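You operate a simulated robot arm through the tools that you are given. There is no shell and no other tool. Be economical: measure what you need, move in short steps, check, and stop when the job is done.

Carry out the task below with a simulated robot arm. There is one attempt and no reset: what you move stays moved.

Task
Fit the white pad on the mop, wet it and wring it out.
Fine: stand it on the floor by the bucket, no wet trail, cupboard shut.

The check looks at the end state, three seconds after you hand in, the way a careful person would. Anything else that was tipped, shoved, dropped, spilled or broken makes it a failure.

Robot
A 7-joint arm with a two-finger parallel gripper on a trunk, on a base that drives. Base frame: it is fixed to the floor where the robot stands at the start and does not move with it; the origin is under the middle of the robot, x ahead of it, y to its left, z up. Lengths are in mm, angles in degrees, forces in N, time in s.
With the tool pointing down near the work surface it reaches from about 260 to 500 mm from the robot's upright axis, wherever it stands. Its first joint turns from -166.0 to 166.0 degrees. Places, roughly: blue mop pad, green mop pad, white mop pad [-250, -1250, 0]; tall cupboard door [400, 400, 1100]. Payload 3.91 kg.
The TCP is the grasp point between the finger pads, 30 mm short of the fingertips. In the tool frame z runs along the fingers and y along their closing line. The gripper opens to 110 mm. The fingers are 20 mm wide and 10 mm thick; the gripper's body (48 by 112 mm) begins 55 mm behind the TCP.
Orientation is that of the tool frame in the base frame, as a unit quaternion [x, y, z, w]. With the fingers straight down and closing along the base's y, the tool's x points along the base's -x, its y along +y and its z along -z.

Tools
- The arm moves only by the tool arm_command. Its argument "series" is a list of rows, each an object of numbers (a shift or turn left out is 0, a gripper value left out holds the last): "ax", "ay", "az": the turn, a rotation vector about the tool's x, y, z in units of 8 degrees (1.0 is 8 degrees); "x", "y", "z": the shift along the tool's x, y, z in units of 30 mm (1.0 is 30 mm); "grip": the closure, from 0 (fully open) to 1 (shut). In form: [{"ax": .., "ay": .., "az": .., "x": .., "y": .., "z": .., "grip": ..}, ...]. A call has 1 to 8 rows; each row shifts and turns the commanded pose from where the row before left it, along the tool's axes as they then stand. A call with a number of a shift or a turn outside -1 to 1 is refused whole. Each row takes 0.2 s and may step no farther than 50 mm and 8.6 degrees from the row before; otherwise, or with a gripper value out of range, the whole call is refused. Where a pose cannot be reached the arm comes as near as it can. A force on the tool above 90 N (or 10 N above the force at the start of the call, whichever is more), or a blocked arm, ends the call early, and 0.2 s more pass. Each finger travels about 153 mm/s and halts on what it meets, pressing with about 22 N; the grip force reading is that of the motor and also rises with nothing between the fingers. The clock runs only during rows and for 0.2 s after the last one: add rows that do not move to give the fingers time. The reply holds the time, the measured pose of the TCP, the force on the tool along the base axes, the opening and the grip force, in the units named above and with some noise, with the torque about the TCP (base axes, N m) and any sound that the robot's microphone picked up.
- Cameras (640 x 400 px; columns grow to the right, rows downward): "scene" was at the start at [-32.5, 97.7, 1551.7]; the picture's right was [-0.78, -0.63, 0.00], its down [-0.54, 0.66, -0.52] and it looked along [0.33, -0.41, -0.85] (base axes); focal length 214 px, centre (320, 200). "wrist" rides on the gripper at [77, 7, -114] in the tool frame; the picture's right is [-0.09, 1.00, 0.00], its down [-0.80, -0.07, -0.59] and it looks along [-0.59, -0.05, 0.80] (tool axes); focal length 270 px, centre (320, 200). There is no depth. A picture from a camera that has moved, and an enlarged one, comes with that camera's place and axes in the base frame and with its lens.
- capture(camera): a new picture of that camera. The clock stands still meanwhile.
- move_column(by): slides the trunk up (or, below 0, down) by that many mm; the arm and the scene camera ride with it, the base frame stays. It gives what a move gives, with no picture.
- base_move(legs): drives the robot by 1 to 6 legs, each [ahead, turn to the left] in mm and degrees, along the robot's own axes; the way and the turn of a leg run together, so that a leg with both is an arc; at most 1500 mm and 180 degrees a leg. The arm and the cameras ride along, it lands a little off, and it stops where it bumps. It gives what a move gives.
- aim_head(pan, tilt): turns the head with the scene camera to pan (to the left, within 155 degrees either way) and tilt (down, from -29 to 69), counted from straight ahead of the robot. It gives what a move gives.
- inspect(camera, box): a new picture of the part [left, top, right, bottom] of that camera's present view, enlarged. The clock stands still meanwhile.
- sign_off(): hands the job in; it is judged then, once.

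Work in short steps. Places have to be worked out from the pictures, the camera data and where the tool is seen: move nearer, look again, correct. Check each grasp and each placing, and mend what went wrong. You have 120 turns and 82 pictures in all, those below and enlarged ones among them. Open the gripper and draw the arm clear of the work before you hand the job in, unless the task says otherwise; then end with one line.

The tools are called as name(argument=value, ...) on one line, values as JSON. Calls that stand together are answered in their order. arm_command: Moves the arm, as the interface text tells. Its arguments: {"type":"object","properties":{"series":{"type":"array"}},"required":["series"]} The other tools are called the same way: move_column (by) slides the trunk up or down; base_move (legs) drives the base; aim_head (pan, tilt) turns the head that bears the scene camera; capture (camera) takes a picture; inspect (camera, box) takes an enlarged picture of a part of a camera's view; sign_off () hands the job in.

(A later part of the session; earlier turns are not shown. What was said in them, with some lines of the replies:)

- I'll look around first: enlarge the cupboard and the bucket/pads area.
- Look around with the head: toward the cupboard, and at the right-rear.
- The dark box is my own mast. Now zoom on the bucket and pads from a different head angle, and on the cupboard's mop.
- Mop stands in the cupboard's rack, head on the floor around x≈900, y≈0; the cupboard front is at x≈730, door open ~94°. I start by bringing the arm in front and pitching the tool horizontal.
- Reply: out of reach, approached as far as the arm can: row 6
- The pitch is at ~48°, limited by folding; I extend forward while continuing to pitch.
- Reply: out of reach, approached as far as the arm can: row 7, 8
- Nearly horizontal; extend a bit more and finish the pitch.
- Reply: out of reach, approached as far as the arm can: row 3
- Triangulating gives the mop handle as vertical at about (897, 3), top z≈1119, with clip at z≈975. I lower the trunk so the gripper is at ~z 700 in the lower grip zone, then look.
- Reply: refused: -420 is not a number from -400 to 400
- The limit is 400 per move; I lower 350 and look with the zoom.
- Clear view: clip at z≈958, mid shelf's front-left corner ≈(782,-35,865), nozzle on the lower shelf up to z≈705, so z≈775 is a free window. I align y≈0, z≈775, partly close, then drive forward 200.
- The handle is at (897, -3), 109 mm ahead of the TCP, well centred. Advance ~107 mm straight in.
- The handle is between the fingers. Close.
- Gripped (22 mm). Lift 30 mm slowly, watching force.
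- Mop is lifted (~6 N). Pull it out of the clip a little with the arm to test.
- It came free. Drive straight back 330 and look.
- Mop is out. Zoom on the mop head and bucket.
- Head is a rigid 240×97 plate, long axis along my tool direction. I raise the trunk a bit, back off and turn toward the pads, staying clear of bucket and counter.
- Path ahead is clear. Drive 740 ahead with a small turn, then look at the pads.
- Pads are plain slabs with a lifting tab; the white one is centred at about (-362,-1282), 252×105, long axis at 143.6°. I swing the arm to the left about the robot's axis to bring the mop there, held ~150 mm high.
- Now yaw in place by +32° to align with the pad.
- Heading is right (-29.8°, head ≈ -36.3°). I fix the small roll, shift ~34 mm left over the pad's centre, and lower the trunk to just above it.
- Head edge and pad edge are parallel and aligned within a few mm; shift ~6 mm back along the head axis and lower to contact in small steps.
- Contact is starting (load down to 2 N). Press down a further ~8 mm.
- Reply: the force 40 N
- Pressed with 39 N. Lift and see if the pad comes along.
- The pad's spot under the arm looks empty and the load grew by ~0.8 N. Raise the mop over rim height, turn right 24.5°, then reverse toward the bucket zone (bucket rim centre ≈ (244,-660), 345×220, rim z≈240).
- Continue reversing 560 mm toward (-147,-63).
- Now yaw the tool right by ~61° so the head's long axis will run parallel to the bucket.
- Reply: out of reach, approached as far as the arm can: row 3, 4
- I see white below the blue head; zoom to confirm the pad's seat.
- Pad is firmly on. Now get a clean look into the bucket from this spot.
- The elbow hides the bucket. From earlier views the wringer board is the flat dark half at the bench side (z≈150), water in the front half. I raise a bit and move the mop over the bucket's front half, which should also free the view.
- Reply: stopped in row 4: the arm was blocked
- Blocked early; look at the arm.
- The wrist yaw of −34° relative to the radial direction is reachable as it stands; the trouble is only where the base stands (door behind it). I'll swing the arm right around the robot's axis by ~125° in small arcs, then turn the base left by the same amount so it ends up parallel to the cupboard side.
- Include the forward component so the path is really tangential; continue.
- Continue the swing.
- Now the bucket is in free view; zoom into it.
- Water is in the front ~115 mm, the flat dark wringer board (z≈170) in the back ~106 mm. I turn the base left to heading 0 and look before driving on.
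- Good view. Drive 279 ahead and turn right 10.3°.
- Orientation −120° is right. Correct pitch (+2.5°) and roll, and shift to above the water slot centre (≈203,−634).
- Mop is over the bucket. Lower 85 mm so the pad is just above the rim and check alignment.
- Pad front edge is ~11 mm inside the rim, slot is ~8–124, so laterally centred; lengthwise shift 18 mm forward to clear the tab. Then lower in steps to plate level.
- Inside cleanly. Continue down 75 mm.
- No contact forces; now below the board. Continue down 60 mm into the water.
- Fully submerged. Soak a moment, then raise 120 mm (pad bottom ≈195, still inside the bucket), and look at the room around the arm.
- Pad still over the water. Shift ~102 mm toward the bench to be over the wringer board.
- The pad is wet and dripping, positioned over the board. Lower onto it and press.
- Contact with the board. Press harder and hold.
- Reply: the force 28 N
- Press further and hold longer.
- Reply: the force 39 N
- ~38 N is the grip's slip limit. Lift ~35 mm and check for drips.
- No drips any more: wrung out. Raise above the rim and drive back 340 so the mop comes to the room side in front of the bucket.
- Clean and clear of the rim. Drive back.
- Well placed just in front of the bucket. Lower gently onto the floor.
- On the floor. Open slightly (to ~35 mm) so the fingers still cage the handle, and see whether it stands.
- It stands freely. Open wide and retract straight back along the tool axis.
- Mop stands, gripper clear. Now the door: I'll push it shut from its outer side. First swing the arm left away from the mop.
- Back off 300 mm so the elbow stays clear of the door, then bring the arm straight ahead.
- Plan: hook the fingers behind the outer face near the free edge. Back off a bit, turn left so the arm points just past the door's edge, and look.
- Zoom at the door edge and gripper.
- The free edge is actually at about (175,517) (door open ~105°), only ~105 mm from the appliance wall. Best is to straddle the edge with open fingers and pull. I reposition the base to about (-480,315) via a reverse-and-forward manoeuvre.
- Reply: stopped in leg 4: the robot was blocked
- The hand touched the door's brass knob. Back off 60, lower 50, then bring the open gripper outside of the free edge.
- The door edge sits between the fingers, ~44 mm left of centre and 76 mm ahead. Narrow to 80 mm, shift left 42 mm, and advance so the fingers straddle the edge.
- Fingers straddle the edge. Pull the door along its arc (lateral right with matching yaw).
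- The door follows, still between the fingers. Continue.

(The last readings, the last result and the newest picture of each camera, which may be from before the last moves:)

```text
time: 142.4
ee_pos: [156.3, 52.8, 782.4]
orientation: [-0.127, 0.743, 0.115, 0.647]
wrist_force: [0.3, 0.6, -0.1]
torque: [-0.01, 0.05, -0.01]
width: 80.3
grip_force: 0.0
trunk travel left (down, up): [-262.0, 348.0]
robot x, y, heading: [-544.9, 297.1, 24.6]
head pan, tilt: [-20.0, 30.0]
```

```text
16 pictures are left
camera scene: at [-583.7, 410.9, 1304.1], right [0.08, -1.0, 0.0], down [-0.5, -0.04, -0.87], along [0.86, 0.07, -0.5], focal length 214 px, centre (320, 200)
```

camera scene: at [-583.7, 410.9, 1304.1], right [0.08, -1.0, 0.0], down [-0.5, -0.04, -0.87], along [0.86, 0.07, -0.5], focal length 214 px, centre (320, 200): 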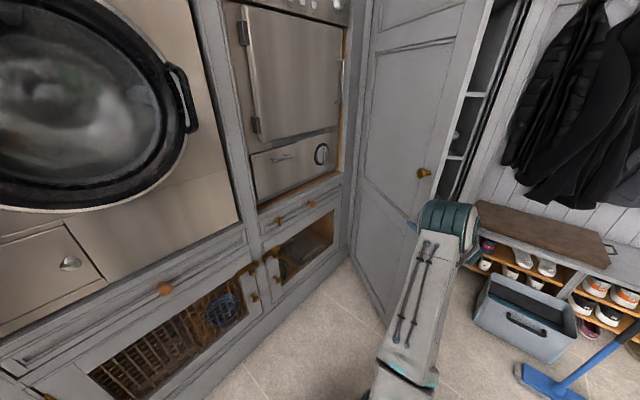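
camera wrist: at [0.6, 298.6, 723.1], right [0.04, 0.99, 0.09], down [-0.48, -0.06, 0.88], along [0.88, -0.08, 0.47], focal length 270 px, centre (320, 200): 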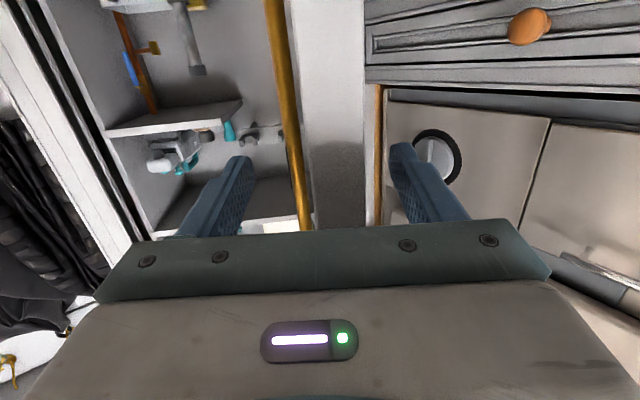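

The door is at ~198°, swinging well. Now retract from the edge, close the fingers and bring the arm straight ahead again on the outer side.

arm_command(series=[{"z": -1}, {"z": -1}, {"z": -1}, {"y": 1, "z": 0.34, "grip": 1}, {"y": 1, "z": 0.34}, {"y": 1, "z": 0.34}, {"y": 1, "z": 0.34}, {"y": 1, "z": 0.34}])

arm_command(series=[{"y": 1, "z": 0.34}, {"y": 1, "z": 0.34}, {"y": 1, "z": 0.34}, {"y": 1, "z": 0.34}, {"y": 1, "z": 0.34}, {"y": 1, "z": 0.34}, {"y": 1, "z": 0.34}, {"y": 1, "z": 0.34}])

capture(camera="scene")

```text
time: 144.2
ee_pos: [73.3, 182.6, 788.8]
orientation: [-0.127, 0.744, 0.114, 0.646]
wrist_force: [0.5, 0.3, -0.3]
torque: [-0.01, 0.0, 0.03]
width: 0.0
grip_force: 22.0
trunk travel left (down, up): [-262.0, 348.0]
robot x, y, heading: [-544.3, 301.3, 24.9]
head pan, tilt: [-20.0, 30.0]
```

```text
time: 146.0
ee_pos: [68.1, 436.4, 779.3]
orientation: [-0.127, 0.744, 0.114, 0.646]
wrist_force: [0.7, 0.2, -0.9]
torque: [0.01, 0.0, 0.01]
width: 0.2
grip_force: 21.7
trunk travel left (down, up): [-262.0, 348.0]
robot x, y, heading: [-540.2, 295.8, 24.6]
head pan, tilt: [-20.0, 30.0]
```

```text
15 pictures are left
camera scene: at [-583.9, 410.7, 1304.1], right [0.08, -1.0, 0.0], down [-0.5, -0.04, -0.87], along [0.86, 0.07, -0.5], focal length 214 px, centre (320, 200)
```

scene: 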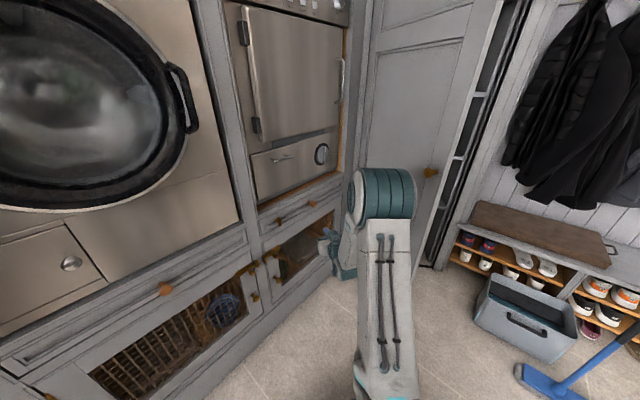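

The arm is now nearly straight ahead. Shift it ~180 mm left, turn the base right to −20°, and look before pushing the outer face.

arm_command(series=[{"y": 1}, {"y": 1}, {"y": 1}, {"y": 1}, {"y": 1}, {"y": 1}])

base_move(legs=[[0, -44.6]])

aim_head(pan=10, tilt=35)

capture(camera="scene")

```text
time: 147.4
ee_pos: [5.9, 602.5, 778.8]
orientation: [-0.126, 0.743, 0.113, 0.648]
wrist_force: [1.2, -0.9, -0.4]
torque: [-0.02, -0.01, 0.01]
width: 0.0
grip_force: 21.6
trunk travel left (down, up): [-262.0, 348.0]
robot x, y, heading: [-543.7, 295.9, 24.8]
head pan, tilt: [-20.0, 30.0]
```

```text
time: 149.9
ee_pos: [60.7, 127.6, 777.5]
orientation: [0.165, 0.736, -0.14, 0.642]
wrist_force: [-0.3, -0.5, 0.4]
torque: [-0.03, 0.01, 0.01]
width: 0.2
grip_force: 22.5
trunk travel left (down, up): [-262.0, 348.0]
robot x, y, heading: [-542.2, 297.8, -20.0]
head pan, tilt: [-20.0, 30.0]
```

```text
time: 150.8
ee_pos: [61.0, 128.8, 778.3]
orientation: [0.165, 0.736, -0.141, 0.642]
wrist_force: [-0.2, -0.1, -0.1]
torque: [0.03, -0.02, -0.01]
width: 0.2
grip_force: 21.7
trunk travel left (down, up): [-262.0, 348.0]
robot x, y, heading: [-541.6, 294.5, -19.7]
head pan, tilt: [10.0, 35.0]
```

```text
14 pictures are left
camera scene: at [-475.7, 451.2, 1296.3], right [-0.17, -0.98, 0.0], down [-0.56, 0.1, -0.82], along [0.81, -0.14, -0.57], focal length 214 px, centre (320, 200)
```

scene: 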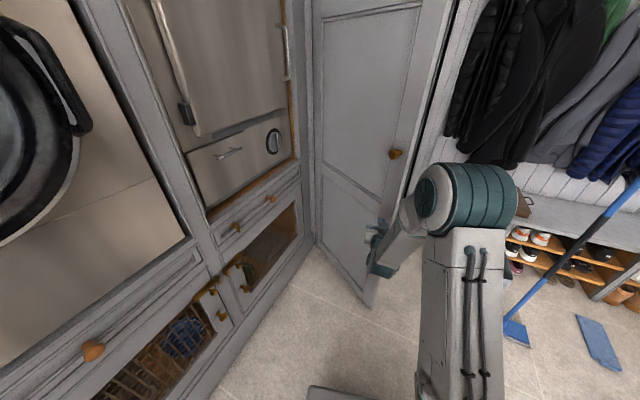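

Door is at ~203°, my fingers are on its outer side. Drive ahead 280 along −20° to push it.

base_move(legs=[[280, 0]])

capture(camera="scene")

```text
time: 152.7
ee_pos: [318.8, 37.3, 778.8]
orientation: [0.164, 0.736, -0.14, 0.642]
wrist_force: [0.1, 0.1, 0.3]
torque: [0.03, 0.03, -0.02]
width: 0.0
grip_force: 21.8
trunk travel left (down, up): [-262.0, 348.0]
robot x, y, heading: [-288.5, 205.3, -19.8]
head pan, tilt: [10.0, 35.0]
```

```text
13 pictures are left
camera scene: at [-218.7, 358.5, 1296.3], right [-0.17, -0.99, 0.0], down [-0.57, 0.1, -0.82], along [0.81, -0.14, -0.57], focal length 214 px, centre (320, 200)
```

scene: 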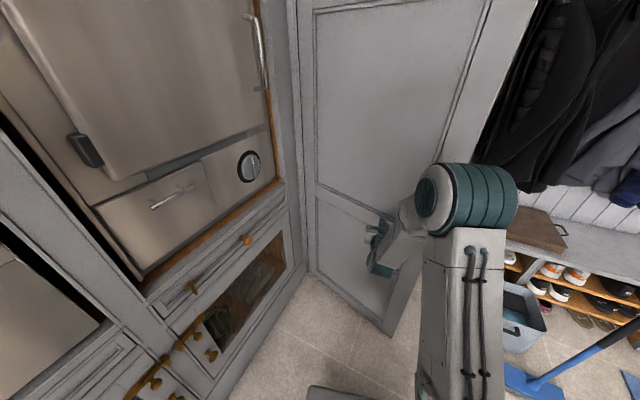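

The door is swinging shut ahead of the fingers. Continue 200.

base_move(legs=[[200, 0]])

capture(camera="scene")

```text
time: 154.3
ee_pos: [502.0, -30.9, 779.0]
orientation: [0.165, 0.736, -0.14, 0.641]
wrist_force: [-0.7, 0.5, 0.6]
torque: [-0.02, 0.0, -0.01]
width: 0.0
grip_force: 21.7
trunk travel left (down, up): [-262.0, 348.0]
robot x, y, heading: [-102.0, 141.8, -19.7]
head pan, tilt: [10.0, 35.0]
```

```text
12 pictures are left
camera scene: at [-34.8, 292.1, 1296.3], right [-0.17, -0.99, 0.0], down [-0.56, 0.1, -0.82], along [0.81, -0.14, -0.57], focal length 214 px, centre (320, 200)
```

scene: 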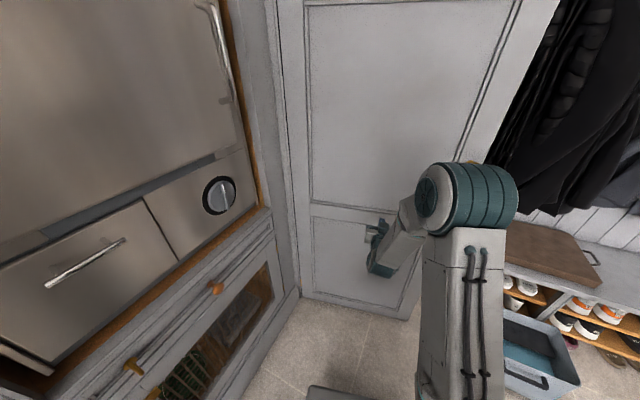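

Nearly there; 130 more.

base_move(legs=[[130, 0]])

capture(camera="scene")

```text
time: 155.6
ee_pos: [624.0, -77.6, 779.0]
orientation: [0.166, 0.736, -0.141, 0.641]
wrist_force: [0.3, 0.1, -0.1]
torque: [-0.01, 0.02, -0.01]
width: 0.0
grip_force: 21.9
trunk travel left (down, up): [-262.0, 348.0]
robot x, y, heading: [18.0, 91.1, -20.2]
head pan, tilt: [10.0, 35.0]
```

```text
11 pictures are left
camera scene: at [88.1, 247.3, 1296.3], right [-0.18, -0.98, 0.0], down [-0.56, 0.1, -0.82], along [0.81, -0.14, -0.57], focal length 214 px, centre (320, 200)
```

scene: 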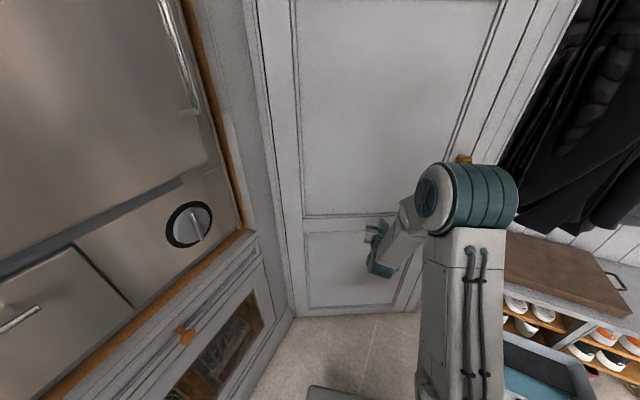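

Almost flush. Finish the push with the arm, watching force.

arm_command(series=[{"z": 0.5, "x": -0.07}, {"z": 0.5, "x": -0.07}, {"z": 0.4, "x": -0.06}, {"z": 0.4, "x": -0.06}, {"z": 0.4, "x": -0.06}, {}])

capture(camera="scene")

```text
time: 156.6
ee_pos: [658.4, -93.9, 779.0]
orientation: [0.165, 0.738, -0.14, 0.639]
wrist_force: [-50.2, 15.7, 21.3]
torque: [-0.18, -0.93, 0.27]
width: 0.2
grip_force: 21.7
trunk travel left (down, up): [-262.0, 348.0]
robot x, y, heading: [22.6, 94.1, -20.1]
head pan, tilt: [10.0, 35.0]
stopped in row 4: the force on the tool passed its limit at 103 N (the readings are from after the stop); the commanded pose is now the measured one
```

```text
10 pictures are left
camera scene: at [78.8, 250.2, 1296.9], right [-0.17, -0.98, 0.0], down [-0.56, 0.1, -0.82], along [0.81, -0.14, -0.57], focal length 214 px, centre (320, 200)
```

scene: 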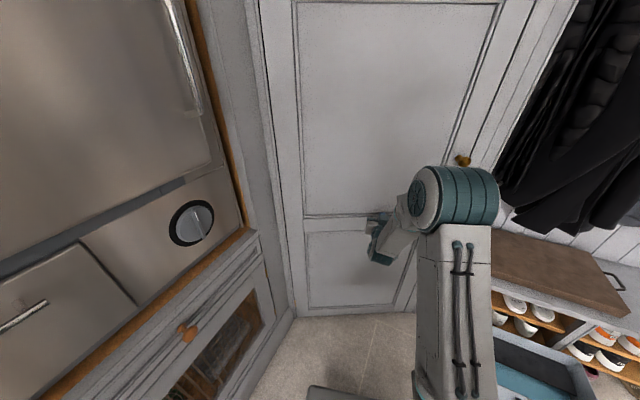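

Hard stop at the predicted closed position. Retract the arm and check the door's right edge for flushness.

arm_command(series=[{"z": -0.8}, {"z": -1}, {"z": -1}, {"z": -1}, {}])

base_move(legs=[[-250, 0]])

aim_head(pan=-5, tilt=30)

capture(camera="scene")

```text
time: 157.8
ee_pos: [560.9, -45.5, 791.8]
orientation: [0.166, 0.741, -0.14, 0.636]
wrist_force: [0.4, -0.1, -0.2]
torque: [-0.02, -0.03, 0.01]
width: 0.3
grip_force: 22.3
trunk travel left (down, up): [-262.0, 348.0]
robot x, y, heading: [21.1, 93.2, -19.9]
head pan, tilt: [10.0, 35.0]
```

```text
time: 159.6
ee_pos: [326.8, 41.6, 791.4]
orientation: [0.165, 0.741, -0.139, 0.636]
wrist_force: [0.5, 0.2, 0.5]
torque: [-0.01, -0.02, 0.0]
width: 0.0
grip_force: 21.8
trunk travel left (down, up): [-262.0, 348.0]
robot x, y, heading: [-219.4, 179.8, -19.7]
head pan, tilt: [10.0, 35.0]
```

```text
time: 160.4
ee_pos: [325.5, 40.6, 789.8]
orientation: [0.166, 0.741, -0.14, 0.635]
wrist_force: [-0.3, 0.4, -0.2]
torque: [0.01, 0.0, 0.01]
width: 0.1
grip_force: 22.1
trunk travel left (down, up): [-262.0, 348.0]
robot x, y, heading: [-215.5, 183.4, -19.9]
head pan, tilt: [-5.0, 30.0]
```

```text
9 pictures are left
camera scene: at [-155.1, 311.1, 1304.1], right [-0.42, -0.91, 0.0], down [-0.45, 0.21, -0.87], along [0.79, -0.36, -0.5], focal length 214 px, centre (320, 200)
```

scene: 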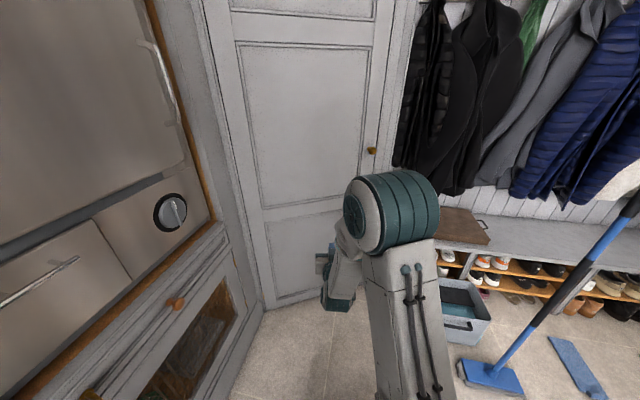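

inspect(camera="scene", box=[330, 0, 440, 180])

inspect(camera="scene", box=[420, 170, 640, 400])

```text
2.22 times, centred on (385, 90) of scene
camera zoom: at [-155.1, 311.1, 1304.1], right [-0.42, -0.91, 0.0], down [-0.45, 0.21, -0.87], along [0.79, -0.36, -0.5], focal length 477 px, centre (176, 444)
```

zoom: 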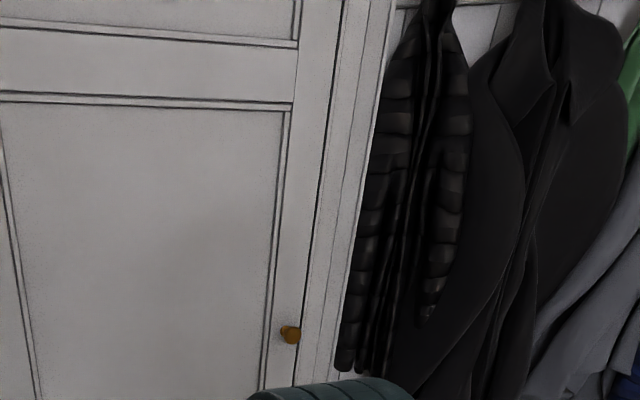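

```text
1.74 times, centred on (530, 285) of scene
camera zoom: at [-155.1, 311.1, 1304.1], right [-0.42, -0.91, 0.0], down [-0.45, 0.21, -0.87], along [0.79, -0.36, -0.5], focal length 373 px, centre (-45, 52)
```

zoom: 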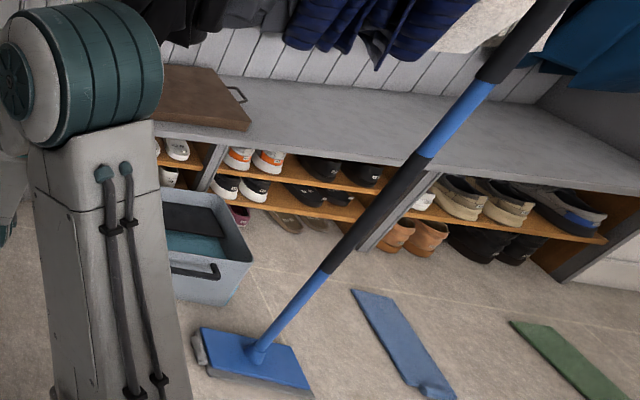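

Door is flush with only the normal seam, the mop stands upright by the bucket with no drips or trail. Open the gripper, and check the floor once more.

arm_command(series=[{"grip": 0}, {"grip": 0}, {"grip": 0}, {"grip": 0}])

aim_head(pan=-55, tilt=40)

capture(camera="scene")

```text
time: 161.4
ee_pos: [325.5, 41.7, 790.7]
orientation: [0.165, 0.741, -0.139, 0.636]
wrist_force: [-0.5, 0.0, -0.1]
torque: [-0.02, 0.01, -0.01]
width: 110.0
grip_force: 0.1
trunk travel left (down, up): [-262.0, 348.0]
robot x, y, heading: [-216.6, 179.1, -20.0]
head pan, tilt: [-5.0, 30.0]
```

```text
time: 162.6
ee_pos: [326.4, 40.5, 790.7]
orientation: [0.164, 0.741, -0.139, 0.636]
wrist_force: [0.7, 0.1, 0.5]
torque: [0.0, 0.01, 0.0]
width: 110.1
grip_force: 0.0
trunk travel left (down, up): [-262.0, 348.0]
robot x, y, heading: [-219.1, 178.4, -20.1]
head pan, tilt: [-55.0, 40.0]
```

```text
6 pictures are left
camera scene: at [-215.0, 267.1, 1288.7], right [-0.97, -0.26, 0.0], down [-0.17, 0.62, -0.77], along [0.2, -0.74, -0.64], focal length 214 px, centre (320, 200)
```

scene: 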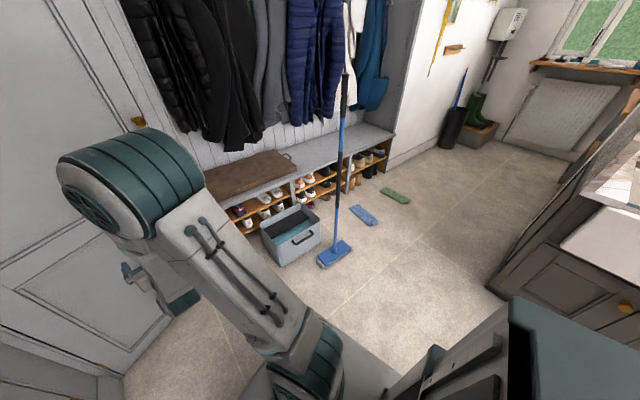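

All is in order: mop upright beside the bucket, floor dry, door shut, other pads untouched. Hand in.

sign_off()

```text
The job is handed in.
```

The white pad is on the mop and has been wetted and wrung out. The mop is standing on its own on the floor by the bucket, there is no wet trail, and the cupboard is shut.
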